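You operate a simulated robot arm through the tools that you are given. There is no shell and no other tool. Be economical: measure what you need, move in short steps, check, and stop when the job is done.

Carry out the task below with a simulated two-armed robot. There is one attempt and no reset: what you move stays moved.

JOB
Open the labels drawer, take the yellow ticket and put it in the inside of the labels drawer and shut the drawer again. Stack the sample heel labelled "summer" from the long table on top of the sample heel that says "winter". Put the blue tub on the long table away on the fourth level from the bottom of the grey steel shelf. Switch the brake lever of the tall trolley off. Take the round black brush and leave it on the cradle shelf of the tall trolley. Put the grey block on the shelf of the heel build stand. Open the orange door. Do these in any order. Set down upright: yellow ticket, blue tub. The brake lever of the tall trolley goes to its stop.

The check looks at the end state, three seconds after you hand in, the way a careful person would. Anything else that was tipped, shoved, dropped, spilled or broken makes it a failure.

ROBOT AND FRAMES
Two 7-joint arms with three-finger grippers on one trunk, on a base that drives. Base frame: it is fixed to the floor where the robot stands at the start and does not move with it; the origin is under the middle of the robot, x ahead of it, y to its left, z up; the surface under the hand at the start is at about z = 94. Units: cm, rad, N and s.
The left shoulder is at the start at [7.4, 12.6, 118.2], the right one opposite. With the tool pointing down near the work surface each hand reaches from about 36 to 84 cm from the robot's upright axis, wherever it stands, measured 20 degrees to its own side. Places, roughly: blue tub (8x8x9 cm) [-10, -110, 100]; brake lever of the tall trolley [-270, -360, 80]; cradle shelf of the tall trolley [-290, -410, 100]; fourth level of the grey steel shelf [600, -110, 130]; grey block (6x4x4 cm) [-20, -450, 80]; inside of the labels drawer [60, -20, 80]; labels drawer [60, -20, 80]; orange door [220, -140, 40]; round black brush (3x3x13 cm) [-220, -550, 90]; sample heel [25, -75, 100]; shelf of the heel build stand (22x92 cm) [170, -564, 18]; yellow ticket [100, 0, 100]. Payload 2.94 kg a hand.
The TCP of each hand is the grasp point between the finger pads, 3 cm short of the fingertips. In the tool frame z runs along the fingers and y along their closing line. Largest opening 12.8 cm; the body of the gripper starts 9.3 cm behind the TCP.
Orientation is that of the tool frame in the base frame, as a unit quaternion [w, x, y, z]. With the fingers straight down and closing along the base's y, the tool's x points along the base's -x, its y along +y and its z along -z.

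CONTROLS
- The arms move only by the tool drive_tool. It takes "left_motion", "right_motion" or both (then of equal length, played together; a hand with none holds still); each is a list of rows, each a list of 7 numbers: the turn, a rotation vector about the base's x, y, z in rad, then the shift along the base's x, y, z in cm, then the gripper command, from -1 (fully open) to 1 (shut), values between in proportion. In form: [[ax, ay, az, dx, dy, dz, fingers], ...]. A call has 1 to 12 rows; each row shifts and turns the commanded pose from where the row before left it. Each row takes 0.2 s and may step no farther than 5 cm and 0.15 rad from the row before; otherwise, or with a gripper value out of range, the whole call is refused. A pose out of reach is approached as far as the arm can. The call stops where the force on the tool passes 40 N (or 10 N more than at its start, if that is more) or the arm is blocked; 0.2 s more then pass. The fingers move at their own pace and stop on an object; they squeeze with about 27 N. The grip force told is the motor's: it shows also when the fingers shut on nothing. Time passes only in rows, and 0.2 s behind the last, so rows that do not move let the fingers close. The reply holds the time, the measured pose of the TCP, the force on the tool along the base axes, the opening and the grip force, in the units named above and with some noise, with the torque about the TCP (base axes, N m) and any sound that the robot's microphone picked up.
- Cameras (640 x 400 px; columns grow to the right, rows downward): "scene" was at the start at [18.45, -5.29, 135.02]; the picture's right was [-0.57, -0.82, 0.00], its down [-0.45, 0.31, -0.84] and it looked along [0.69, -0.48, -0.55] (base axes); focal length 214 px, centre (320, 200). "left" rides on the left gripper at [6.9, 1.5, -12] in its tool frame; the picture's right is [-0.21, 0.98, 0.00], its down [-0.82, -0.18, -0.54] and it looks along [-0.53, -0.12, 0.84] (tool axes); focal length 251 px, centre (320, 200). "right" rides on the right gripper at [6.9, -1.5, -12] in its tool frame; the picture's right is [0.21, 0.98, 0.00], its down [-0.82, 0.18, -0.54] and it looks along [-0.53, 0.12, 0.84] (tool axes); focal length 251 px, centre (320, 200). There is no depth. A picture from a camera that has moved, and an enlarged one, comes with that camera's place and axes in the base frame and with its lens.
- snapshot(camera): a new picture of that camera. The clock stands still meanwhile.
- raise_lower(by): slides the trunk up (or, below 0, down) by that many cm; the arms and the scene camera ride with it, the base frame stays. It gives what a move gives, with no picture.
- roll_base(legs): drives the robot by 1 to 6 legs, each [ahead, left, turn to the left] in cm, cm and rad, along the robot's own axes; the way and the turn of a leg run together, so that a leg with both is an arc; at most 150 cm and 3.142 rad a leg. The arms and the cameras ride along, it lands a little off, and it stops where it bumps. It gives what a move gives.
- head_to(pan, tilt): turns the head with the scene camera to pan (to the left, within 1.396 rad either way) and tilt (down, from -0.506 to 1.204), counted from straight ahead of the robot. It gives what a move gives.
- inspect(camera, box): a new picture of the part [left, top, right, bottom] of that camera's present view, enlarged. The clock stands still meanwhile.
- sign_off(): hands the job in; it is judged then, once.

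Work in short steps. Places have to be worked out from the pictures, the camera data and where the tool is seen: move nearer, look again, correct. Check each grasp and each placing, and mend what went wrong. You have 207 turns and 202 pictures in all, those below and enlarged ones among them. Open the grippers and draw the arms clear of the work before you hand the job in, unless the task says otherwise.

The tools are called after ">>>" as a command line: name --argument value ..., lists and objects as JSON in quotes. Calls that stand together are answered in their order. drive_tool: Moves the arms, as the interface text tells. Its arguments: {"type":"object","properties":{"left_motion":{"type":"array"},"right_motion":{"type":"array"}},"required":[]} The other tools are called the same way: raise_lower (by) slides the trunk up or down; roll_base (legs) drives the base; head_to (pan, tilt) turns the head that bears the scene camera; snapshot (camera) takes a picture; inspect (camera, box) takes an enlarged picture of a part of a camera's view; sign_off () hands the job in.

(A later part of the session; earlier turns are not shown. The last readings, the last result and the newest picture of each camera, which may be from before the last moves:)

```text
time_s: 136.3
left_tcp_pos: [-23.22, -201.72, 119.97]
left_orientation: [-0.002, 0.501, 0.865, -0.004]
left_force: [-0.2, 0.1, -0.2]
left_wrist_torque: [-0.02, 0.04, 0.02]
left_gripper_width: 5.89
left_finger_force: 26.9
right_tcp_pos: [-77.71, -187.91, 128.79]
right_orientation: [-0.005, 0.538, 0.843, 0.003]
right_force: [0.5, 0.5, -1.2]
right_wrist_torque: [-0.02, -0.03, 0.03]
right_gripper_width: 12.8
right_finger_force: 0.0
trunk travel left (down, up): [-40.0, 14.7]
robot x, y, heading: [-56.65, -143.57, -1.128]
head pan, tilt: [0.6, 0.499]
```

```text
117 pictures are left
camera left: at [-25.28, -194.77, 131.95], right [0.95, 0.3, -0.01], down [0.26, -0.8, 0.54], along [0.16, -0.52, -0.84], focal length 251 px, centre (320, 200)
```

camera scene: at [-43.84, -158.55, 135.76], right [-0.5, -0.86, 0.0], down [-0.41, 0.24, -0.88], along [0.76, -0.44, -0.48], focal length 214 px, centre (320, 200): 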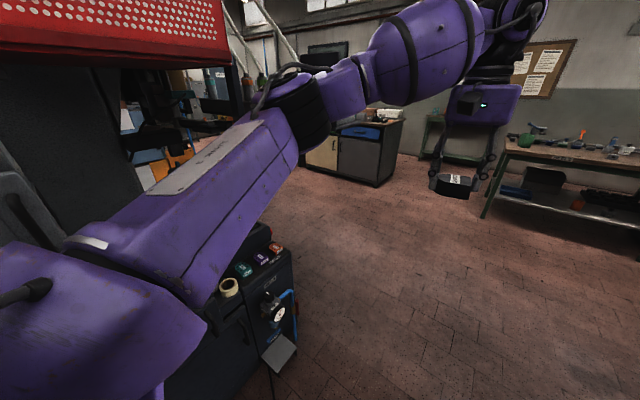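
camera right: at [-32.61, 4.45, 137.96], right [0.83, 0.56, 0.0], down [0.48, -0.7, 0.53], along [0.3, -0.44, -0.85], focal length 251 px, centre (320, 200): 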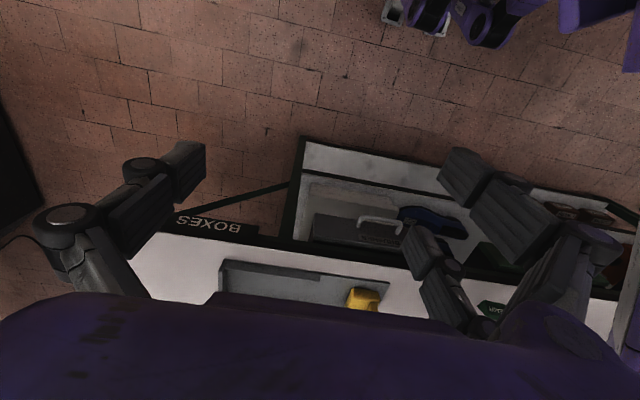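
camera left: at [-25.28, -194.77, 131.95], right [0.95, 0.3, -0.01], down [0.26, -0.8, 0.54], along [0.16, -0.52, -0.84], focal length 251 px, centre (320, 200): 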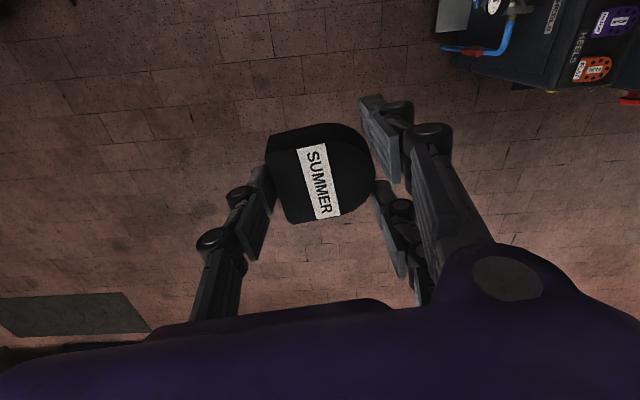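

Nothing looks displaced. Back up 60 cm, then turn left there to face along the table, clear of that machine.

>>> roll_base --legs '[[-60, 0, 0], [0, 0, 1.5]]'

>>> head_to --pan -0.1 --tilt 0.5

>>> snapshot --camera "scene"

>>> snapshot --camera "left"

```text
time_s: 143.4
left_tcp_pos: [-23.31, -57.85, 120.05]
left_orientation: [0.002, -0.24, 0.971, -0.005]
left_force: [0.2, 0.2, -1.2]
left_wrist_torque: [0.03, -0.03, 0.01]
left_gripper_width: 5.88
left_finger_force: 26.8
right_tcp_pos: [-39.27, -111.89, 128.74]
right_orientation: [-0.005, -0.198, 0.98, -0.001]
right_force: [-0.7, -0.2, -0.6]
right_wrist_torque: [0.0, 0.02, 0.03]
right_gripper_width: 12.82
right_finger_force: 0.1
trunk travel left (down, up): [-40.0, 14.7]
robot x, y, heading: [-82.21, -88.85, 0.401]
head pan, tilt: [0.6, 0.499]
```

```text
time_s: 144.5
left_tcp_pos: [-23.19, -57.96, 120.0]
left_orientation: [0.001, -0.24, 0.971, -0.005]
left_force: [0.3, -0.4, -1.0]
left_wrist_torque: [0.03, 0.01, 0.0]
left_gripper_width: 5.89
left_finger_force: 26.9
right_tcp_pos: [-39.18, -111.88, 128.71]
right_orientation: [-0.005, -0.199, 0.98, -0.001]
right_force: [0.3, -0.6, 0.2]
right_wrist_torque: [-0.01, -0.03, 0.0]
right_gripper_width: 12.8
right_finger_force: 0.1
trunk travel left (down, up): [-40.0, 14.7]
robot x, y, heading: [-82.53, -88.94, 0.408]
head pan, tilt: [-0.099, 0.499]
```

```text
116 pictures are left
camera scene: at [-63.57, -82.13, 135.76], right [0.3, -0.95, 0.0], down [-0.46, -0.15, -0.88], along [0.84, 0.27, -0.48], focal length 214 px, centre (320, 200)
```

scene: 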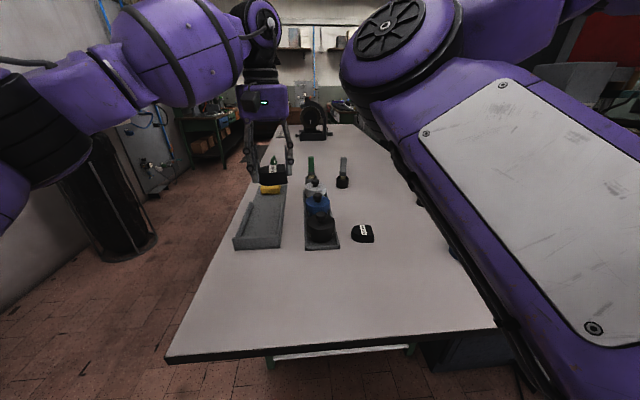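

```text
115 pictures are left
camera left: at [-30.24, -59.44, 131.95], right [-0.27, 0.96, -0.01], down [0.81, 0.23, 0.54], along [0.53, 0.14, -0.84], focal length 251 px, centre (320, 200)
```

left: 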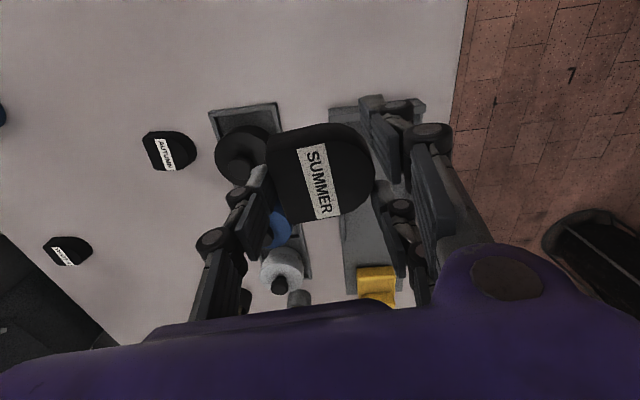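

WINTER is at about (17,-97). To keep the right arm away from the machine, I'll turn 0.5 rad right, then slide right 24 and ahead 26.

>>> roll_base --legs '[[0, 0, -0.5], [0, -24.5, 0], [26, 0, 0]]'

>>> snapshot --camera "scene"

>>> snapshot --camera "left"

```text
time_s: 150.1
left_tcp_pos: [5.45, -116.11, 119.93]
left_orientation: [-0.006, 0.013, 1.0, 0.0]
left_force: [-0.4, 0.2, -0.9]
left_wrist_torque: [-0.05, 0.01, 0.01]
left_gripper_width: 5.84
left_finger_force: 26.9
right_tcp_pos: [-33.79, -156.24, 128.79]
right_orientation: [-0.007, 0.047, 0.999, 0.001]
right_force: [0.5, 0.8, 0.1]
right_wrist_torque: [-0.05, 0.05, 0.0]
right_gripper_width: 12.78
right_finger_force: 0.1
trunk travel left (down, up): [-40.0, 14.7]
robot x, y, heading: [-61.26, -115.57, -0.089]
head pan, tilt: [-0.099, 0.499]
stopped in leg 3: the force on the tool passed its limit at 112 N (the readings are from after the stop); the commanded pose is now the measured one
```

```text
114 pictures are left
camera scene: at [-40.96, -118.52, 135.74], right [-0.19, -0.98, 0.0], down [-0.47, 0.09, -0.88], along [0.86, -0.16, -0.48], focal length 214 px, centre (320, 200)
```

scene: 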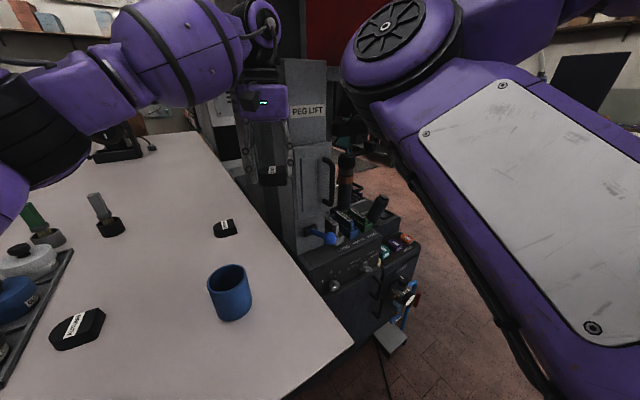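

```text
113 pictures are left
camera left: at [-1.38, -114.25, 131.97], right [0.24, 0.97, -0.01], down [0.82, -0.2, 0.53], along [0.51, -0.13, -0.85], focal length 251 px, centre (320, 200)
```

left: 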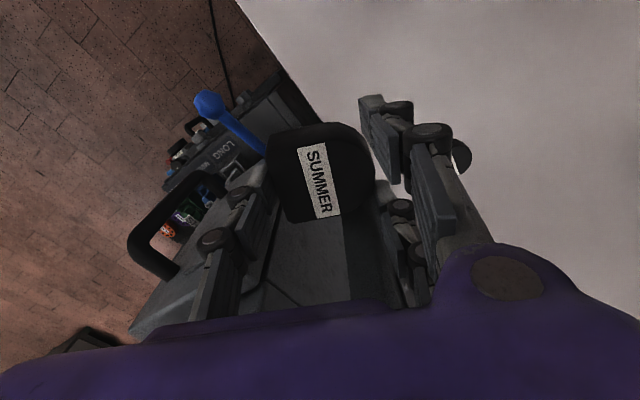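

The hand touched the PEG LIFT machine column. I'll move the hand away from it (+y), up over the table toward WINTER.

>>> drive_tool --left_motion '[[0, 0, 0, -2, 2.5, 0, 1], [0, 0, 0, 0, 4.5, 0, 1], [0, 0, 0, 0, 4.5, 0, 1], [0, 0, 0, 2, 4, 0, 1]]'

>>> snapshot --camera "left"

>>> snapshot --camera "scene"

```text
time_s: 151.1
left_tcp_pos: [5.29, -100.69, 119.75]
left_orientation: [-0.006, 0.013, 1.0, -0.002]
left_force: [0.5, 0.1, -1.6]
left_wrist_torque: [-0.03, -0.01, 0.0]
left_gripper_width: 5.86
left_finger_force: 27.1
right_tcp_pos: [-33.74, -156.24, 128.76]
right_orientation: [-0.006, 0.046, 0.999, 0.0]
right_force: [-0.4, -0.1, 0.2]
right_wrist_torque: [-0.03, 0.01, -0.01]
right_gripper_width: 12.78
right_finger_force: 0.0
trunk travel left (down, up): [-40.0, 14.7]
robot x, y, heading: [-61.12, -116.07, -0.09]
head pan, tilt: [-0.099, 0.499]
```

```text
112 pictures are left
camera left: at [-1.46, -98.79, 131.84], right [0.24, 0.97, -0.01], down [0.82, -0.2, 0.53], along [0.51, -0.13, -0.85], focal length 251 px, centre (320, 200)
```

left: 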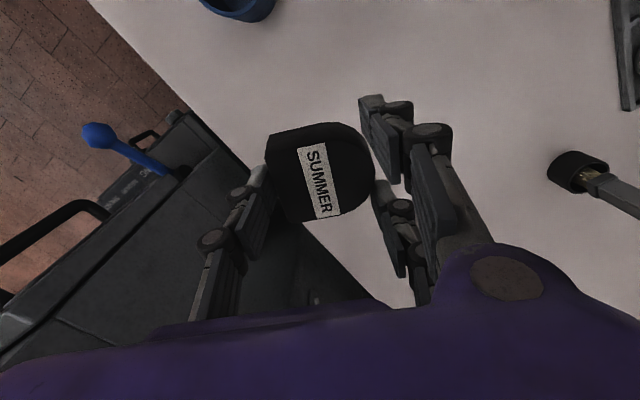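

```text
111 pictures are left
camera scene: at [-41.02, -118.48, 135.75], right [-0.19, -0.98, 0.0], down [-0.47, 0.09, -0.88], along [0.86, -0.16, -0.48], focal length 214 px, centre (320, 200)
```

scene: 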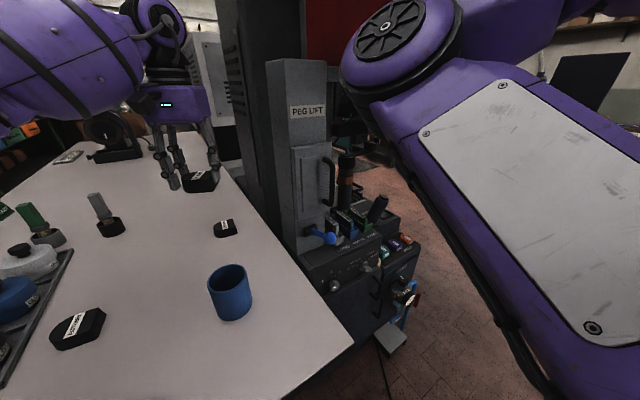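

I'll zoom the scene camera on WINTER and AUTUMN to get WINTER's exact place and orientation.

>>> inspect --camera "scene" --box '[177, 158, 257, 258]'

>>> inspect --camera "scene" --box '[200, 212, 248, 242]'

```text
4.00 times, centred on (217, 208) of scene
camera zoom: at [-41.02, -118.48, 135.75], right [-0.19, -0.98, 0.0], down [-0.47, 0.09, -0.88], along [0.86, -0.16, -0.48], focal length 858 px, centre (732, 168)
```

zoom: 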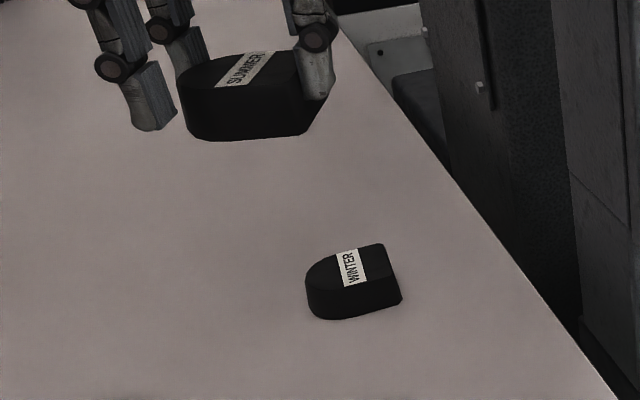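

```text
13.33 times, centred on (224, 227) of scene
camera zoom: at [-41.02, -118.48, 135.75], right [-0.19, -0.98, 0.0], down [-0.47, 0.09, -0.88], along [0.86, -0.16, -0.48], focal length 2860 px, centre (1600, -160)
```

zoom: 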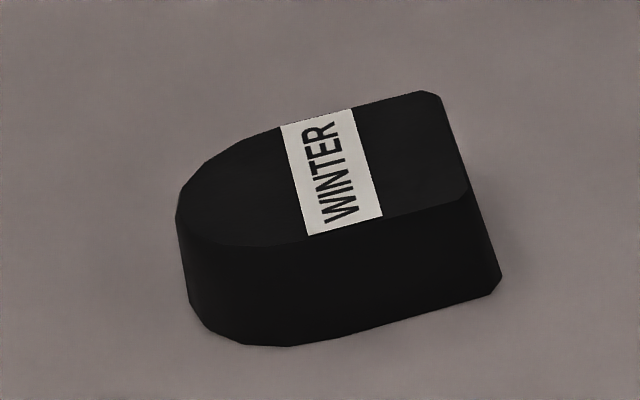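

WINTER's centre is (18.3,-99.2), top z≈96.8, round end toward angle 1.85. Roll ahead 5, rotate the hand +0.3 to match, and move above it.

>>> roll_base --legs '[[5, 0, 0]]'

>>> drive_tool --left_motion '[[0, 0, 0.1, 2.5, 0.6, -3, 1], [0, 0, 0.1, 2.5, 0.6, -3, 1], [0, 0, 0.1, 2.5, 0.6, -3, 1]]'

>>> inspect --camera "scene" --box '[150, 130, 310, 255]'

```text
time_s: 152.0
left_tcp_pos: [9.95, -101.27, 119.88]
left_orientation: [-0.005, 0.013, 1.0, -0.001]
left_force: [-0.5, 0.7, -0.9]
left_wrist_torque: [0.06, 0.03, -0.01]
left_gripper_width: 5.84
left_finger_force: 26.6
right_tcp_pos: [-29.15, -156.84, 128.7]
right_orientation: [-0.006, 0.047, 0.999, 0.0]
right_force: [-0.3, -0.8, 0.2]
right_wrist_torque: [-0.03, -0.01, -0.02]
right_gripper_width: 12.8
right_finger_force: 0.0
trunk travel left (down, up): [-40.0, 14.7]
robot x, y, heading: [-56.58, -116.38, -0.083]
head pan, tilt: [-0.099, 0.499]
```

```text
time_s: 152.8
left_tcp_pos: [17.59, -99.35, 110.61]
left_orientation: [-0.006, -0.139, 0.99, -0.002]
left_force: [0.5, -0.4, -0.3]
left_wrist_torque: [-0.03, -0.01, 0.01]
left_gripper_width: 5.87
left_finger_force: 26.7
right_tcp_pos: [-28.91, -156.75, 128.71]
right_orientation: [-0.005, 0.047, 0.999, 0.001]
right_force: [-0.4, -0.1, -0.4]
right_wrist_torque: [-0.01, 0.01, 0.01]
right_gripper_width: 12.81
right_finger_force: 0.0
trunk travel left (down, up): [-40.0, 14.7]
robot x, y, heading: [-56.36, -116.15, -0.086]
head pan, tilt: [-0.099, 0.499]
```

```text
3.20 times, centred on (230, 192) of scene
camera zoom: at [-36.07, -119.03, 135.74], right [-0.19, -0.98, 0.0], down [-0.47, 0.09, -0.88], along [0.86, -0.16, -0.48], focal length 686 px, centre (608, 224)
```

zoom: 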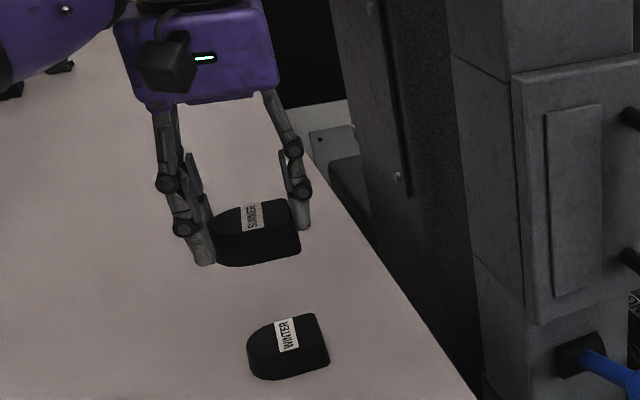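

Orientation matches. Descend to about 2 cm above WINTER and check alignment.

>>> drive_tool --left_motion '[[0, 0, 0, 0.5, 0, -4, 1], [0, 0, 0, 0, 0, -3.4, 1]]'

>>> inspect --camera "scene" --box '[190, 180, 270, 242]'

>>> snapshot --camera "left"

```text
time_s: 153.4
left_tcp_pos: [18.17, -99.57, 103.34]
left_orientation: [-0.004, -0.136, 0.991, -0.003]
left_force: [0.6, -0.3, -1.3]
left_wrist_torque: [0.0, -0.01, -0.01]
left_gripper_width: 5.86
left_finger_force: 26.8
right_tcp_pos: [-28.98, -156.71, 128.75]
right_orientation: [-0.005, 0.046, 0.999, 0.001]
right_force: [-0.1, -0.5, -0.2]
right_wrist_torque: [0.0, -0.02, -0.01]
right_gripper_width: 12.79
right_finger_force: 0.0
trunk travel left (down, up): [-40.0, 14.7]
robot x, y, heading: [-56.16, -116.08, -0.086]
head pan, tilt: [-0.099, 0.499]
```

```text
6.45 times, centred on (230, 211) of scene
camera zoom: at [-36.17, -119.01, 135.76], right [-0.19, -0.98, 0.0], down [-0.47, 0.09, -0.88], along [0.86, -0.16, -0.48], focal length 1384 px, centre (901, 129)
```

zoom: 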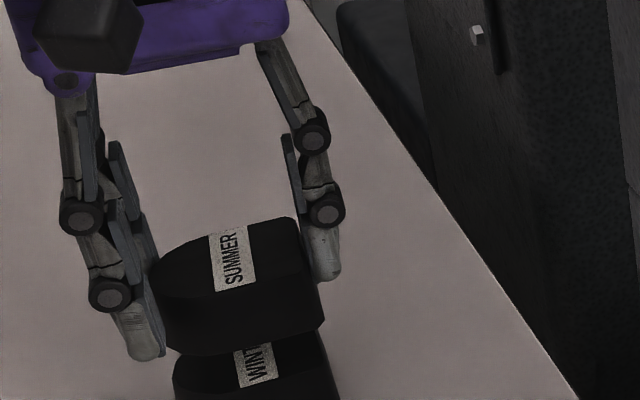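

```text
106 pictures are left
camera left: at [11.13, -99.72, 115.34], right [-0.06, 1.0, -0.01], down [0.84, 0.05, 0.53], along [0.53, 0.03, -0.85], focal length 251 px, centre (320, 200)
```

left: 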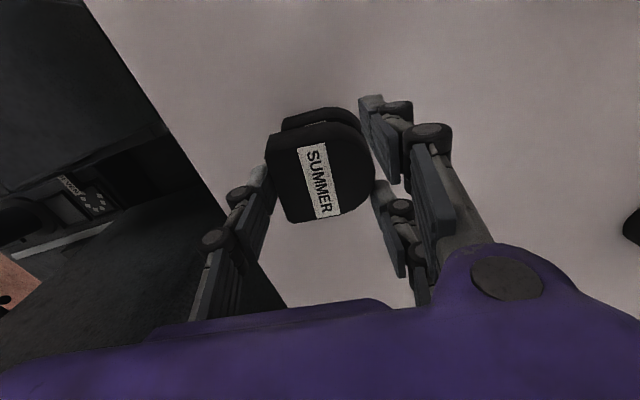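

Alignment is good in both views. Lower gently to contact.

>>> drive_tool --left_motion '[[0, 0, 0, 0, 0.2, -1.4, 1], [0, 0, 0, 0, 0, -0.6, 1], [0, 0, 0, 0, 0, -0.4, 1], [0, 0, 0, 0, 0, -0.3, 1]]'

```text
time_s: 154.4
left_tcp_pos: [18.15, -99.37, 101.17]
left_orientation: [-0.003, -0.137, 0.991, -0.003]
left_force: [0.8, 0.9, 13.2]
left_wrist_torque: [0.44, -0.04, -0.07]
left_gripper_width: 5.84
left_finger_force: 26.5
right_tcp_pos: [-29.15, -156.83, 128.77]
right_orientation: [-0.005, 0.046, 0.999, 0.001]
right_force: [0.6, -0.4, -0.9]
right_wrist_torque: [0.0, -0.02, 0.0]
right_gripper_width: 12.8
right_finger_force: 0.0
trunk travel left (down, up): [-40.0, 14.7]
robot x, y, heading: [-56.23, -116.33, -0.082]
head pan, tilt: [-0.099, 0.499]
```

Contact (13 N) at the expected height. Release slowly and rise.

>>> drive_tool --left_motion '[[0, 0, 0, 0, 0, 0.2, 0.6], [0, 0, 0, 0, 0, 0, 0.1], [0, 0, 0, 0, 0, 0, -0.2], [0, 0, 0, 0, 0, 0, -0.5], [0, 0, 0, 0, 0, 3, -0.5], [0, 0, 0, 0, 0, 4, -0.5], [0, 0, 0, 0, 0, 4, -0.5]]'

>>> inspect --camera "scene" --box '[190, 180, 270, 242]'

>>> snapshot --camera "left"

```text
time_s: 156.0
left_tcp_pos: [18.21, -99.39, 112.29]
left_orientation: [-0.006, -0.137, 0.991, -0.002]
left_force: [-0.2, -0.4, 0.6]
left_wrist_torque: [0.0, -0.01, 0.02]
left_gripper_width: 9.58
left_finger_force: 0.1
right_tcp_pos: [-29.07, -156.75, 128.67]
right_orientation: [-0.005, 0.047, 0.999, 0.0]
right_force: [-0.4, 0.5, 0.2]
right_wrist_torque: [0.02, -0.05, 0.0]
right_gripper_width: 12.8
right_finger_force: 0.1
trunk travel left (down, up): [-40.0, 14.7]
robot x, y, heading: [-56.02, -115.96, -0.09]
head pan, tilt: [-0.099, 0.499]
```

```text
6.45 times, centred on (230, 211) of scene
camera zoom: at [-36.28, -119.09, 135.77], right [-0.19, -0.98, 0.0], down [-0.47, 0.09, -0.88], along [0.86, -0.16, -0.48], focal length 1384 px, centre (901, 129)
```

zoom: 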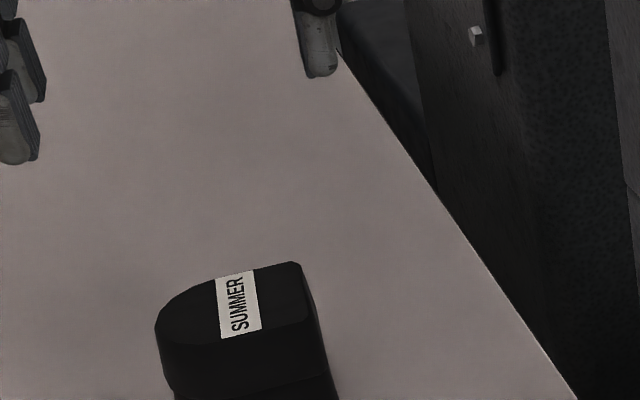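

```text
104 pictures are left
camera left: at [11.2, -99.55, 124.4], right [-0.06, 1.0, 0.0], down [0.85, 0.05, 0.53], along [0.53, 0.03, -0.85], focal length 251 px, centre (320, 200)
```

left: 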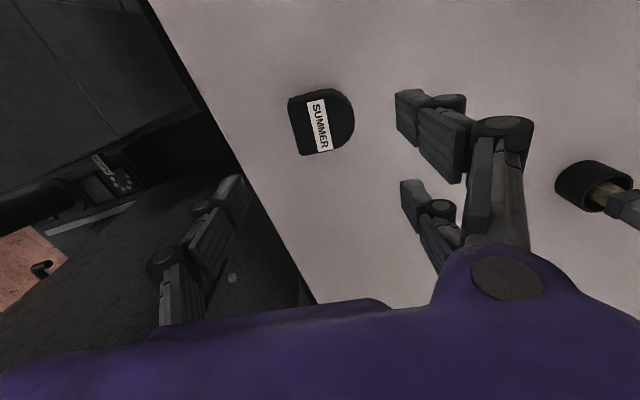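

Stack is good. Now the blue tub: raise the hand, open fully, retreat toward it and look.

>>> drive_tool --left_motion '[[0, 0, 0, 0, 0, 4, -1], [0, 0, 0, -2, 2, 3, -1], [0, 0, 0, -4.5, 1, 0, -1], [0, 0, 0, -4.5, 0, 0, -1], [0, 0, 0, -4.5, 0, 0, -1], [0, 0, 0, -4.5, 0, 0, -1]]'

>>> snapshot --camera "scene"

>>> snapshot --camera "left"

```text
time_s: 157.4
left_tcp_pos: [-2.17, -96.15, 119.26]
left_orientation: [-0.005, -0.137, 0.991, -0.002]
left_force: [-0.1, 1.4, -0.3]
left_wrist_torque: [-0.02, -0.03, -0.03]
left_gripper_width: 12.77
left_finger_force: 0.1
right_tcp_pos: [-29.08, -156.71, 128.72]
right_orientation: [-0.005, 0.048, 0.999, 0.0]
right_force: [-0.6, 0.1, -0.4]
right_wrist_torque: [-0.04, -0.04, 0.01]
right_gripper_width: 12.8
right_finger_force: 0.0
trunk travel left (down, up): [-40.0, 14.7]
robot x, y, heading: [-55.89, -115.69, -0.088]
head pan, tilt: [-0.099, 0.499]
```

```text
103 pictures are left
camera scene: at [-36.36, -118.99, 135.79], right [-0.19, -0.98, 0.0], down [-0.47, 0.09, -0.88], along [0.86, -0.16, -0.48], focal length 214 px, centre (320, 200)
```

scene: 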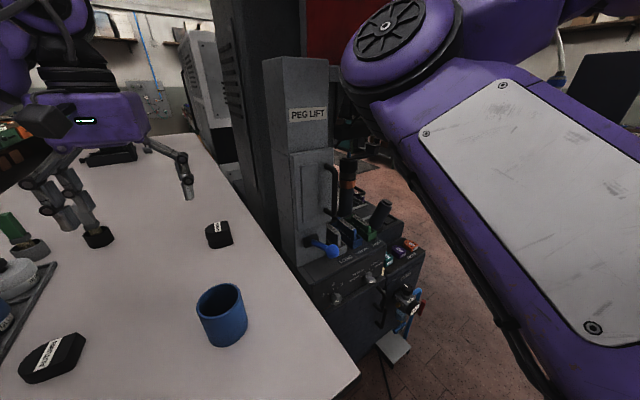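

```text
102 pictures are left
camera left: at [-9.14, -96.31, 131.32], right [-0.06, 1.0, 0.0], down [0.84, 0.05, 0.53], along [0.53, 0.03, -0.85], focal length 251 px, centre (320, 200)
```

left: 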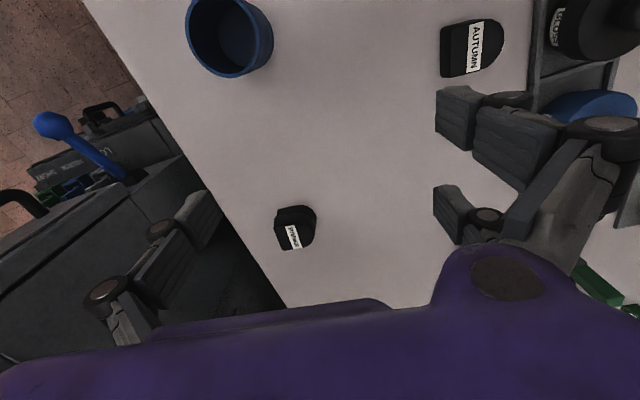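

Tub centre ≈(-9.4,-105.5), rim z≈103. For the shelf I want a forward-pitched grip, so I'll back up 15 cm, undo the yaw, and pitch the left hand 0.95 rad while lowering to a pre-approach point.

>>> roll_base --legs '[[-15, 0, 0]]'

>>> drive_tool --left_motion '[[0, 0, -0.12, -2.1, -3.1, 0, -1], [0, 0, -0.12, -2.1, -3.1, 0, -1], [0, 0, -0.12, -2.1, -3.1, 0, -1], [-0.0118, -0.1355, 0, 0, 0, -2.4, -1], [-0.0118, -0.1355, 0, 0, 0, -2.4, -1], [-0.0118, -0.1355, 0, 0, 0, -2.4, -1], [-0.0118, -0.1355, 0, 0, 0, -2.4, -1], [-0.0118, -0.1355, 0, 0, 0, -2.4, -1], [-0.0118, -0.1355, 0, 0, 0, -2.4, -1], [-0.0118, -0.1355, 0, 0, 0, -2.4, -1]]'

>>> snapshot --camera "left"

>>> snapshot --camera "scene"

```text
time_s: 158.7
left_tcp_pos: [-16.18, -95.03, 119.19]
left_orientation: [-0.006, -0.135, 0.991, -0.001]
left_force: [0.1, 0.1, 0.1]
left_wrist_torque: [0.01, 0.0, 0.01]
left_gripper_width: 12.77
left_finger_force: 0.1
right_tcp_pos: [-43.6, -155.62, 128.56]
right_orientation: [-0.006, 0.048, 0.999, 0.0]
right_force: [-0.5, -0.1, 0.0]
right_wrist_torque: [-0.01, -0.01, -0.01]
right_gripper_width: 12.77
right_finger_force: 0.0
trunk travel left (down, up): [-40.0, 14.7]
robot x, y, heading: [-70.98, -114.64, -0.095]
head pan, tilt: [-0.099, 0.499]
```

```text
time_s: 161.1
left_tcp_pos: [-14.19, -108.93, 107.64]
left_orientation: [0.483, 0.036, 0.875, 0.001]
left_force: [0.4, -0.3, -1.3]
left_wrist_torque: [0.01, 0.03, 0.03]
left_gripper_width: 12.78
left_finger_force: 0.1
left hand out of reach, approached as far as the arm can: row 7, 8, 9, 10
right_tcp_pos: [-43.94, -155.73, 128.59]
right_orientation: [-0.004, 0.048, 0.999, 0.002]
right_force: [0.5, -0.8, 0.4]
right_wrist_torque: [0.09, 0.05, 0.01]
right_gripper_width: 12.76
right_finger_force: 0.0
trunk travel left (down, up): [-40.0, 14.7]
robot x, y, heading: [-70.7, -114.89, -0.087]
head pan, tilt: [-0.099, 0.499]
stopped in row 10 (left hand): the arm was blocked; the commanded pose is now the measured one
```

```text
101 pictures are left
camera left: at [-27.99, -106.44, 108.13], right [0.18, 0.96, 0.22], down [-0.03, -0.21, 0.98], along [0.98, -0.18, 0.0], focal length 251 px, centre (320, 200)
```

left: 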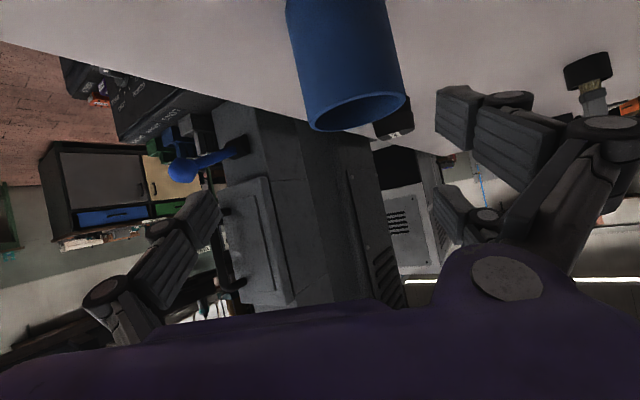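

```text
100 pictures are left
camera scene: at [-51.06, -118.0, 135.8], right [-0.19, -0.98, 0.0], down [-0.47, 0.09, -0.88], along [0.86, -0.16, -0.48], focal length 214 px, centre (320, 200)
```

scene: 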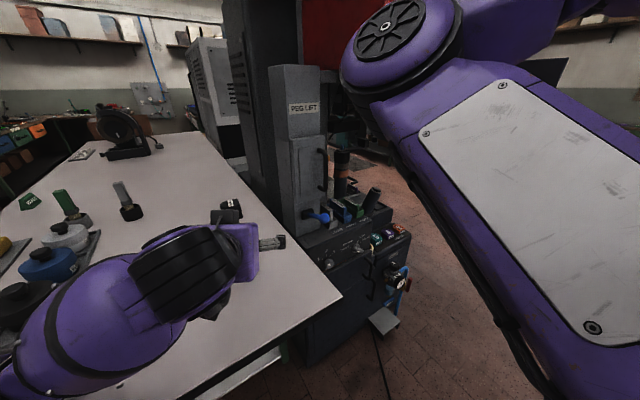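

The pitched pose is limited and the forearm runs low over the table. I'll rise and reduce the pitch to about 0.55 rad instead.

>>> drive_tool --left_motion '[[0, 0, 0, 0, 0.5, 4, -1], [0.013, 0.149, 0, 0, 0.5, 4, -1], [0.013, 0.149, 0, 0, 0.5, 3, -1], [0.013, 0.149, 0, 0, 0.5, 0, -1], [0, 0, 0, 0, 0, 0, -1]]'

>>> snapshot --camera "left"

>>> snapshot --camera "scene"

```text
time_s: 162.3
left_tcp_pos: [-13.92, -107.15, 117.53]
left_orientation: [0.268, 0.045, 0.963, 0.002]
left_force: [-0.2, 0.2, 0.4]
left_wrist_torque: [-0.02, 0.0, 0.02]
left_gripper_width: 12.83
left_finger_force: 0.1
right_tcp_pos: [-43.45, -155.18, 128.77]
right_orientation: [-0.006, 0.049, 0.999, 0.001]
right_force: [0.2, -0.1, -0.2]
right_wrist_torque: [0.01, 0.01, 0.05]
right_gripper_width: 12.82
right_finger_force: 0.1
trunk travel left (down, up): [-40.0, 14.7]
robot x, y, heading: [-70.56, -114.24, -0.093]
head pan, tilt: [-0.099, 0.499]
```

```text
99 pictures are left
camera left: at [-25.93, -104.66, 124.42], right [0.26, 0.95, 0.14], down [0.41, -0.24, 0.88], along [0.87, -0.18, -0.45], focal length 251 px, centre (320, 200)
```

left: 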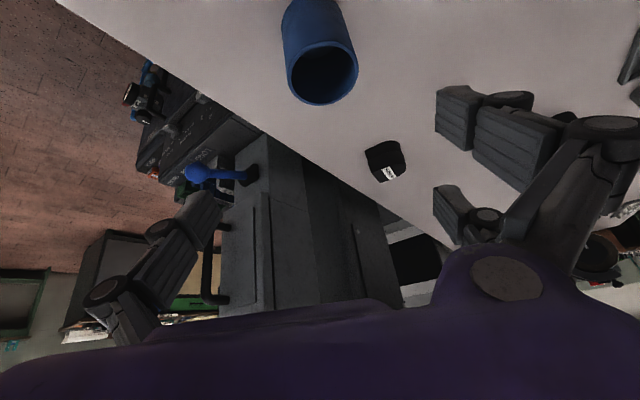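

```text
98 pictures are left
camera scene: at [-50.48, -117.58, 135.76], right [-0.19, -0.98, 0.0], down [-0.47, 0.09, -0.88], along [0.86, -0.17, -0.48], focal length 214 px, centre (320, 200)
```

scene: 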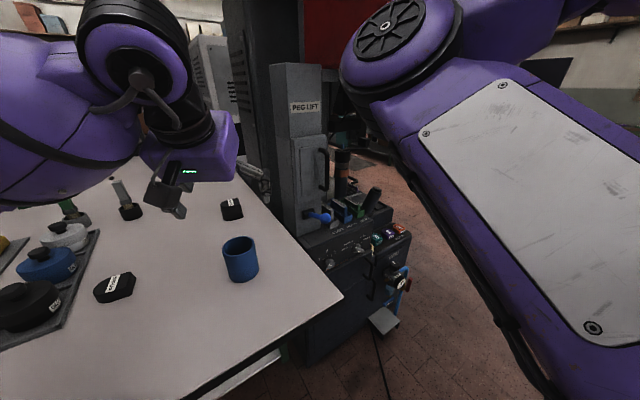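

Tub at (-9.5,-106.2). Move over it and descend partway, then check.

>>> drive_tool --left_motion '[[0, 0, 0, 4.3, 0.9, 0, -1], [0, 0, 0, 0, 0, -4, -1], [0, 0, 0, 0, 0, -4, -1]]'

>>> snapshot --camera "left"

>>> snapshot --camera "scene"

```text
time_s: 163.1
left_tcp_pos: [-9.37, -106.19, 109.49]
left_orientation: [0.268, 0.044, 0.962, 0.003]
left_force: [0.0, -0.3, 0.3]
left_wrist_torque: [0.01, 0.0, 0.04]
left_gripper_width: 12.77
left_finger_force: 0.0
right_tcp_pos: [-43.41, -155.33, 128.63]
right_orientation: [-0.006, 0.049, 0.999, 0.001]
right_force: [0.5, 0.1, 0.6]
right_wrist_torque: [0.0, 0.03, 0.0]
right_gripper_width: 12.8
right_finger_force: 0.1
trunk travel left (down, up): [-40.0, 14.7]
robot x, y, heading: [-70.64, -114.64, -0.091]
head pan, tilt: [-0.099, 0.499]
```

```text
97 pictures are left
camera left: at [-21.32, -103.67, 116.27], right [0.26, 0.95, 0.14], down [0.41, -0.24, 0.88], along [0.88, -0.18, -0.45], focal length 251 px, centre (320, 200)
```

left: 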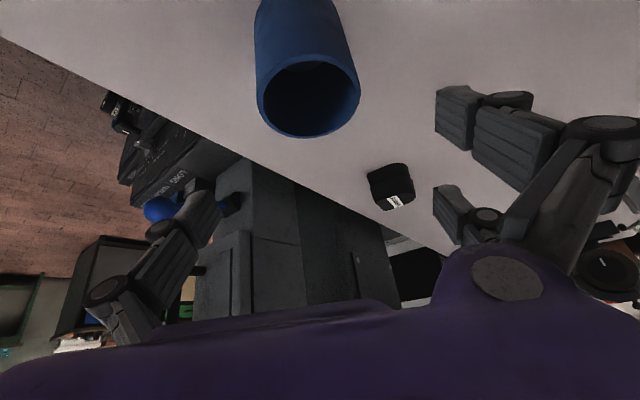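

```text
96 pictures are left
camera scene: at [-50.42, -117.55, 135.75], right [-0.19, -0.98, 0.0], down [-0.47, 0.09, -0.88], along [0.86, -0.17, -0.48], focal length 214 px, centre (320, 200)
```

scene: 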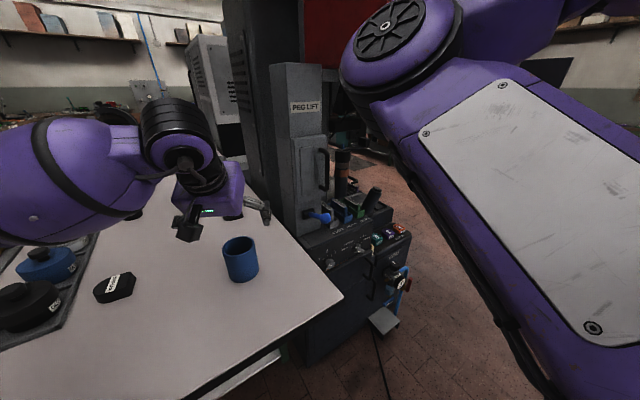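

Tub is centred between the fingers. Descend to z≈99.8 and close.

>>> drive_tool --left_motion '[[0, 0, 0, -0.3, 0.2, -4, -1], [0, 0, 0, 0, 0, -3.5, -1], [0, 0, 0, 0, 0, -2.2, -1], [0, 0, 0, 0, 0, 0, -0.2], [0, 0, 0, 0, 0, 0, 0.4], [0, 0, 0, 0, 0, 0, 1], [0, 0, 0, 0, 0, 0, 1]]'

>>> snapshot --camera "scene"

```text
time_s: 164.7
left_tcp_pos: [-10.06, -105.99, 100.13]
left_orientation: [0.268, 0.045, 0.962, 0.003]
left_force: [-0.4, -1.1, 2.1]
left_wrist_torque: [-0.18, 0.0, -0.05]
left_gripper_width: 7.32
left_finger_force: 27.0
right_tcp_pos: [-43.42, -155.31, 128.63]
right_orientation: [-0.006, 0.049, 0.999, 0.0]
right_force: [0.3, -0.1, 0.1]
right_wrist_torque: [-0.02, -0.01, -0.01]
right_gripper_width: 12.8
right_finger_force: 0.0
trunk travel left (down, up): [-40.0, 14.7]
robot x, y, heading: [-70.39, -114.54, -0.087]
head pan, tilt: [-0.099, 0.499]
```

```text
95 pictures are left
camera scene: at [-50.48, -117.59, 135.76], right [-0.19, -0.98, 0.0], down [-0.47, 0.09, -0.88], along [0.86, -0.17, -0.48], focal length 214 px, centre (320, 200)
```

scene: 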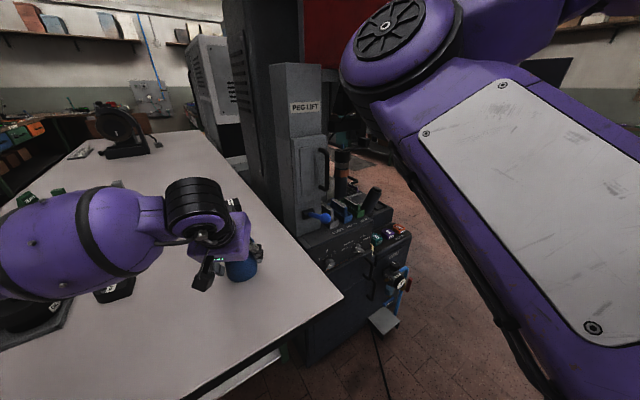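

Gripped at 7.3 cm. Lift a little and inspect the hold.

>>> drive_tool --left_motion '[[0, 0, 0, 0, 0, 2, 1], [0, 0, 0, 0, 0, 4, 1], [0, 0, 0, 0, 0, 4, 1], [0, 0, 0, 0, 0, 4, 1], [0, 0, 0, 0, 0, 4, 1]]'

>>> snapshot --camera "left"

>>> snapshot --camera "scene"

```text
time_s: 165.9
left_tcp_pos: [-10.28, -105.84, 118.29]
left_orientation: [0.267, 0.044, 0.963, 0.004]
left_force: [1.1, 0.2, -0.6]
left_wrist_torque: [0.01, 0.0, 0.02]
left_gripper_width: 7.28
left_finger_force: 27.1
right_tcp_pos: [-43.32, -155.31, 128.64]
right_orientation: [-0.006, 0.049, 0.999, 0.0]
right_force: [0.0, 0.0, 0.4]
right_wrist_torque: [0.02, -0.02, 0.03]
right_gripper_width: 12.77
right_finger_force: 0.1
trunk travel left (down, up): [-40.0, 14.7]
robot x, y, heading: [-70.61, -114.48, -0.089]
head pan, tilt: [-0.099, 0.499]
```

```text
94 pictures are left
camera left: at [-22.18, -103.4, 124.99], right [0.26, 0.95, 0.14], down [0.41, -0.24, 0.88], along [0.87, -0.18, -0.45], focal length 251 px, centre (320, 200)
```

left: 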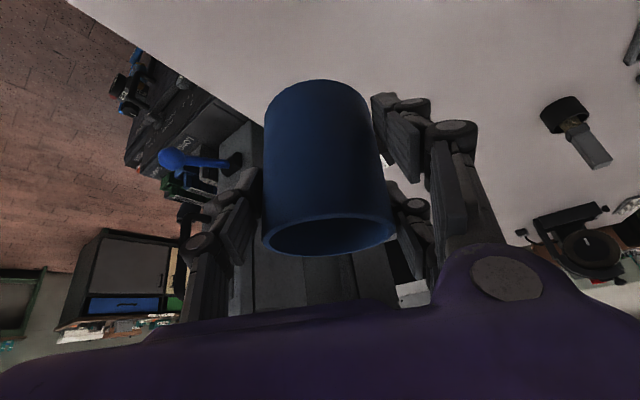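

```text
93 pictures are left
camera scene: at [-50.51, -117.62, 135.76], right [-0.19, -0.98, 0.0], down [-0.47, 0.09, -0.88], along [0.86, -0.17, -0.48], focal length 214 px, centre (320, 200)
```

scene: 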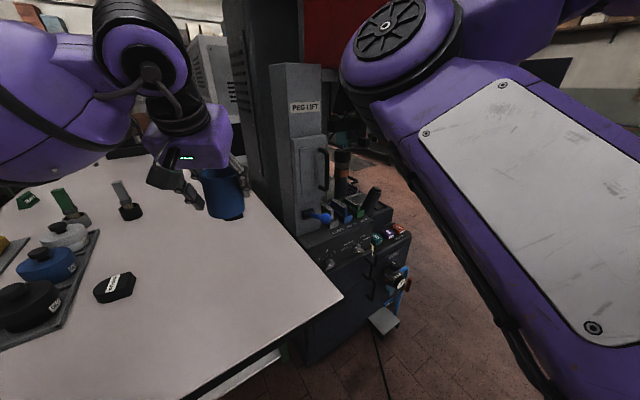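

The tub is held upright. I'll carry it to the grey steel shelf by the north side of the long table (avoiding the floor cable): back up, turn parallel to the table, slide clear, and drive along it.

>>> roll_base --legs '[[-28, 0, 0], [0, 0, 0.46], [0, 114, 0], [150, 0, 0], [140, 0, 0]]'

>>> head_to --pan -0.3 --tilt 0.25

>>> snapshot --camera "scene"

```text
time_s: 192.6
left_tcp_pos: [183.45, 130.82, 118.06]
left_orientation: [0.261, -0.168, 0.949, 0.062]
left_force: [0.7, -0.1, -1.3]
left_wrist_torque: [0.0, 0.02, 0.03]
left_gripper_width: 7.25
left_finger_force: 26.8
right_tcp_pos: [174.53, 72.02, 128.56]
right_orientation: [-0.007, -0.172, 0.985, -0.001]
right_force: [0.2, 0.8, -0.8]
right_wrist_torque: [0.04, 0.0, 0.03]
right_gripper_width: 12.8
right_finger_force: 0.0
trunk travel left (down, up): [-40.0, 14.7]
robot x, y, heading: [132.99, 97.01, 0.352]
head pan, tilt: [-0.099, 0.499]
```

```text
time_s: 193.4
left_tcp_pos: [183.52, 130.88, 118.21]
left_orientation: [0.261, -0.168, 0.949, 0.062]
left_force: [-1.0, -0.4, -2.3]
left_wrist_torque: [-0.04, 0.01, 0.01]
left_gripper_width: 7.24
left_finger_force: 27.1
right_tcp_pos: [174.55, 72.05, 128.78]
right_orientation: [-0.006, -0.171, 0.985, -0.001]
right_force: [0.2, 0.4, -0.3]
right_wrist_torque: [-0.02, 0.01, -0.02]
right_gripper_width: 12.77
right_finger_force: 0.0
trunk travel left (down, up): [-40.0, 14.7]
robot x, y, heading: [132.68, 96.68, 0.349]
head pan, tilt: [-0.3, 0.25]
```

```text
92 pictures are left
camera scene: at [152.44, 101.21, 138.06], right [0.05, -1.0, 0.0], down [-0.25, -0.01, -0.97], along [0.97, 0.05, -0.25], focal length 214 px, centre (320, 200)
```

scene: 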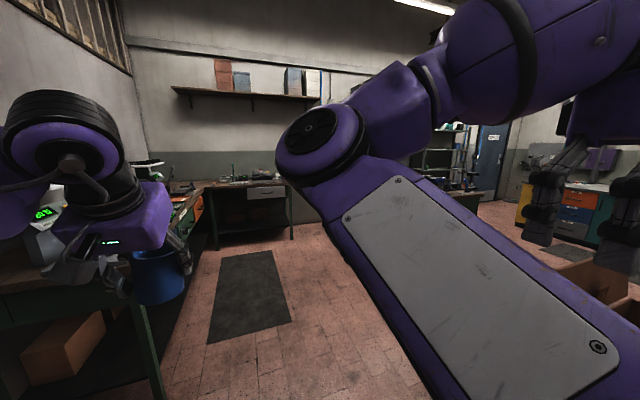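

Near the north bench. I'll turn right to heading ≈ -0.4 (toward the shelf) and look.

>>> roll_base --legs '[[0, 0, -0.75]]'

>>> head_to --pan 0.25 --tilt 0.25

>>> drive_tool --left_motion '[[0, 0, 0, 0, 0, 0, 1]]'

>>> snapshot --camera "scene"

```text
time_s: 195.8
left_tcp_pos: [192.74, 86.52, 118.22]
left_orientation: [0.266, 0.196, 0.943, -0.039]
left_force: [0.4, 0.2, -1.7]
left_wrist_torque: [-0.02, 0.04, -0.02]
left_gripper_width: 7.27
left_finger_force: 26.8
right_tcp_pos: [145.59, 49.91, 128.76]
right_orientation: [-0.006, 0.207, 0.978, 0.002]
right_force: [-0.6, 0.0, 0.7]
right_wrist_torque: [-0.03, -0.06, 0.01]
right_gripper_width: 12.79
right_finger_force: 0.1
trunk travel left (down, up): [-40.0, 14.7]
robot x, y, heading: [132.5, 97.07, -0.412]
head pan, tilt: [-0.3, 0.25]
```

```text
time_s: 196.8
left_tcp_pos: [192.83, 86.42, 118.3]
left_orientation: [0.265, 0.197, 0.943, -0.04]
left_force: [-0.6, -0.2, -1.0]
left_wrist_torque: [-0.03, 0.0, -0.02]
left_gripper_width: 7.25
left_finger_force: 27.0
right_tcp_pos: [145.55, 50.04, 128.7]
right_orientation: [-0.006, 0.207, 0.978, 0.001]
right_force: [0.1, 0.4, -0.4]
right_wrist_torque: [-0.04, 0.02, 0.01]
right_gripper_width: 12.78
right_finger_force: 0.1
trunk travel left (down, up): [-40.0, 14.7]
robot x, y, heading: [132.81, 97.26, -0.409]
head pan, tilt: [0.25, 0.25]
```

```text
time_s: 197.2
left_tcp_pos: [192.77, 86.4, 118.15]
left_orientation: [0.266, 0.197, 0.943, -0.04]
left_force: [0.2, 0.1, -0.3]
left_wrist_torque: [0.02, 0.01, -0.04]
left_gripper_width: 7.26
left_finger_force: 26.7
right_tcp_pos: [145.66, 49.96, 128.73]
right_orientation: [-0.006, 0.207, 0.978, 0.0]
right_force: [1.0, -0.6, 0.5]
right_wrist_torque: [0.01, -0.03, 0.0]
right_gripper_width: 12.82
right_finger_force: 0.2
trunk travel left (down, up): [-40.0, 14.7]
robot x, y, heading: [132.82, 97.27, -0.408]
head pan, tilt: [0.25, 0.25]
```

```text
91 pictures are left
camera scene: at [152.08, 90.98, 138.07], right [-0.16, -0.99, 0.0], down [-0.24, 0.04, -0.97], along [0.96, -0.16, -0.25], focal length 214 px, centre (320, 200)
```

scene: 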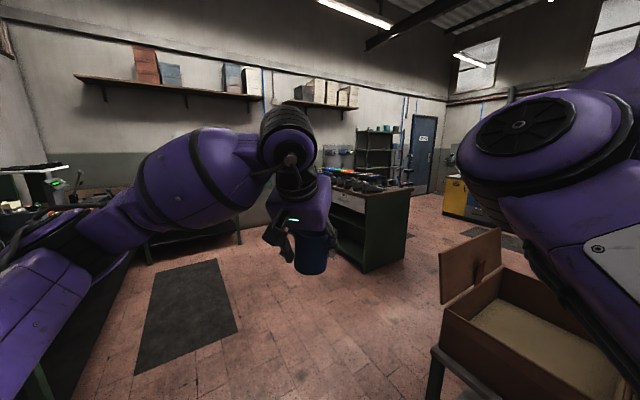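

Clear view. Zoom in on the shelf to count levels.

>>> inspect --camera "scene" --box '[320, 110, 480, 210]'

```text
4.00 times, centred on (400, 160) of scene
camera zoom: at [152.08, 90.98, 138.07], right [-0.16, -0.99, 0.0], down [-0.24, 0.04, -0.97], along [0.96, -0.16, -0.25], focal length 858 px, centre (0, 360)
```

zoom: 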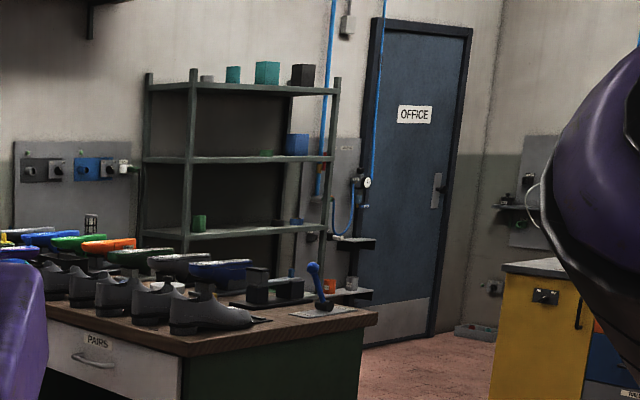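

Levels are at about z 89, 128 (fourth) and 167 (top); the shelf faces −x. I'll raise the trunk 14 cm for clearance and drive between the box and bench to a spot before the shelf.

>>> raise_lower --by 14

>>> roll_base --legs '[[110, 0, 0], [0, 0, -0.39], [130, 0, 0], [72, -30, 0], [0, 0, 0.8]]'

>>> head_to --pan 0.1 --tilt 0.2

>>> drive_tool --left_motion '[[0, 0, 0, 0, 0, 0, 1]]'

>>> snapshot --camera "scene"

```text
time_s: 198.8
left_tcp_pos: [192.84, 86.39, 131.9]
left_orientation: [0.265, 0.197, 0.943, -0.04]
left_force: [0.3, -0.1, -1.1]
left_wrist_torque: [0.02, 0.0, 0.01]
left_gripper_width: 7.23
left_finger_force: 26.9
right_tcp_pos: [145.76, 49.93, 142.53]
right_orientation: [-0.008, 0.207, 0.978, 0.002]
right_force: [0.7, -0.2, -1.2]
right_wrist_torque: [-0.01, 0.07, -0.03]
right_gripper_width: 12.79
right_finger_force: 0.0
trunk travel left (down, up): [-54.0, 0.7]
robot x, y, heading: [132.93, 97.15, -0.409]
head pan, tilt: [0.25, 0.25]
```

```text
time_s: 202.5
left_tcp_pos: [254.13, 68.35, 132.61]
left_orientation: [0.269, 0.187, 0.944, -0.04]
left_force: [0.8, 0.6, -1.6]
left_wrist_torque: [-0.11, 0.04, -0.07]
left_gripper_width: 7.26
left_finger_force: 26.7
right_tcp_pos: [207.52, 30.86, 143.17]
right_orientation: [-0.002, 0.198, 0.98, -0.003]
right_force: [0.4, 1.4, 1.1]
right_wrist_torque: [-0.09, 0.04, 0.01]
right_gripper_width: 12.8
right_finger_force: 0.0
trunk travel left (down, up): [-54.0, 0.7]
robot x, y, heading: [194.07, 77.52, -0.395]
head pan, tilt: [0.25, 0.25]
stopped in leg 1: the robot was blocked; the commanded pose is now the measured one
```

```text
time_s: 203.2
left_tcp_pos: [254.45, 67.59, 132.21]
left_orientation: [0.266, 0.189, 0.945, -0.038]
left_force: [1.2, -0.3, -1.8]
left_wrist_torque: [0.03, 0.02, -0.02]
left_gripper_width: 7.22
left_finger_force: 27.4
right_tcp_pos: [207.95, 30.3, 142.69]
right_orientation: [-0.006, 0.199, 0.98, 0.0]
right_force: [0.5, -0.1, 0.2]
right_wrist_torque: [-0.01, 0.02, -0.01]
right_gripper_width: 12.79
right_finger_force: 0.0
trunk travel left (down, up): [-54.0, 0.7]
robot x, y, heading: [193.89, 77.45, -0.393]
head pan, tilt: [0.099, 0.201]
```

```text
time_s: 203.6
left_tcp_pos: [254.22, 67.93, 132.54]
left_orientation: [0.268, 0.188, 0.944, -0.038]
left_force: [-0.6, 0.2, -0.6]
left_wrist_torque: [-0.03, -0.02, -0.01]
left_gripper_width: 7.24
left_finger_force: 26.7
right_tcp_pos: [207.58, 30.45, 142.89]
right_orientation: [-0.003, 0.199, 0.98, -0.001]
right_force: [0.0, 0.1, -0.1]
right_wrist_torque: [-0.03, -0.02, 0.05]
right_gripper_width: 12.8
right_finger_force: 0.0
trunk travel left (down, up): [-54.0, 0.7]
robot x, y, heading: [193.83, 77.6, -0.395]
head pan, tilt: [0.099, 0.201]
```

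```text
89 pictures are left
camera scene: at [203.89, 74.01, 154.38], right [-0.29, -0.96, 0.0], down [-0.19, 0.06, -0.98], along [0.94, -0.28, -0.2], focal length 214 px, centre (320, 200)
```

scene: 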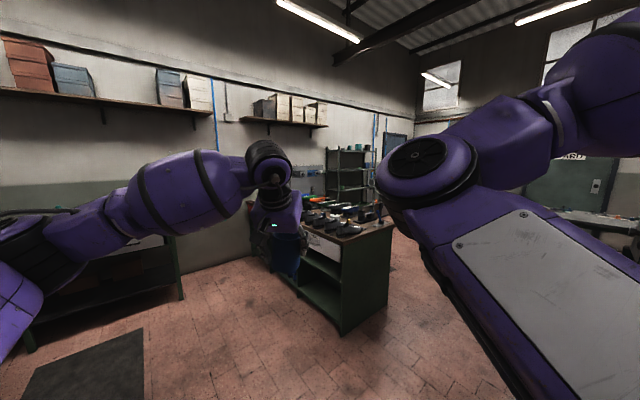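

Blocked by something near the base. Look down and to the right.

>>> head_to --pan -0.1 --tilt 1.0

>>> snapshot --camera "scene"

>>> snapshot --camera "right"

```text
time_s: 204.7
left_tcp_pos: [254.17, 67.7, 132.34]
left_orientation: [0.267, 0.188, 0.944, -0.038]
left_force: [0.2, 0.5, -1.1]
left_wrist_torque: [-0.02, -0.01, -0.01]
left_gripper_width: 7.25
left_finger_force: 26.6
right_tcp_pos: [207.71, 30.52, 142.84]
right_orientation: [-0.004, 0.199, 0.98, 0.0]
right_force: [0.1, 1.0, 0.7]
right_wrist_torque: [-0.01, 0.0, -0.01]
right_gripper_width: 12.81
right_finger_force: 0.1
trunk travel left (down, up): [-54.0, 0.7]
robot x, y, heading: [194.18, 77.34, -0.393]
head pan, tilt: [-0.099, 1.0]
```

```text
88 pictures are left
camera scene: at [201.87, 73.74, 147.97], right [-0.39, -0.92, 0.0], down [-0.74, 0.31, -0.6], along [0.55, -0.23, -0.8], focal length 214 px, centre (320, 200)
```

scene: 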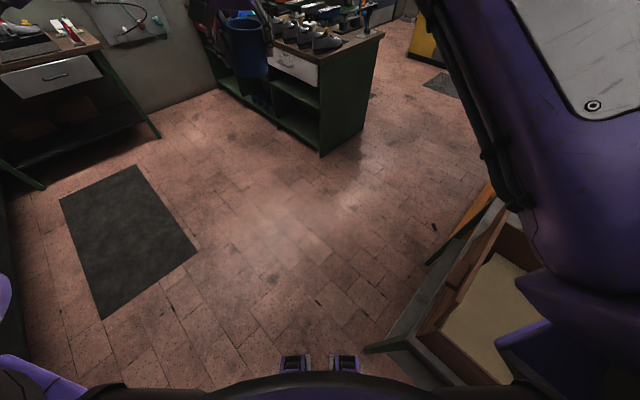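

```text
87 pictures are left
camera right: at [200.78, 31.61, 155.03], right [0.18, 0.98, 0.0], down [0.83, -0.16, 0.54], along [0.53, -0.1, -0.84], focal length 251 px, centre (320, 200)
```

right: 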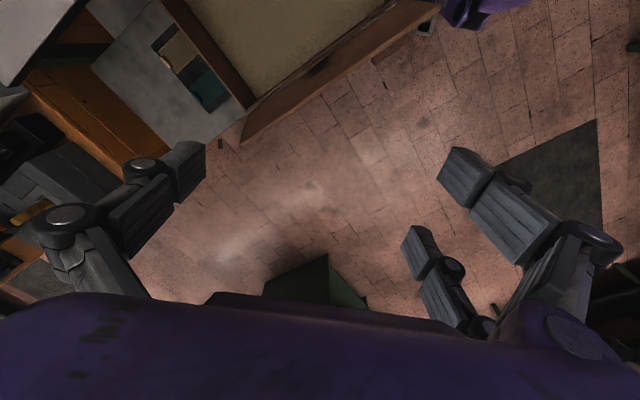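

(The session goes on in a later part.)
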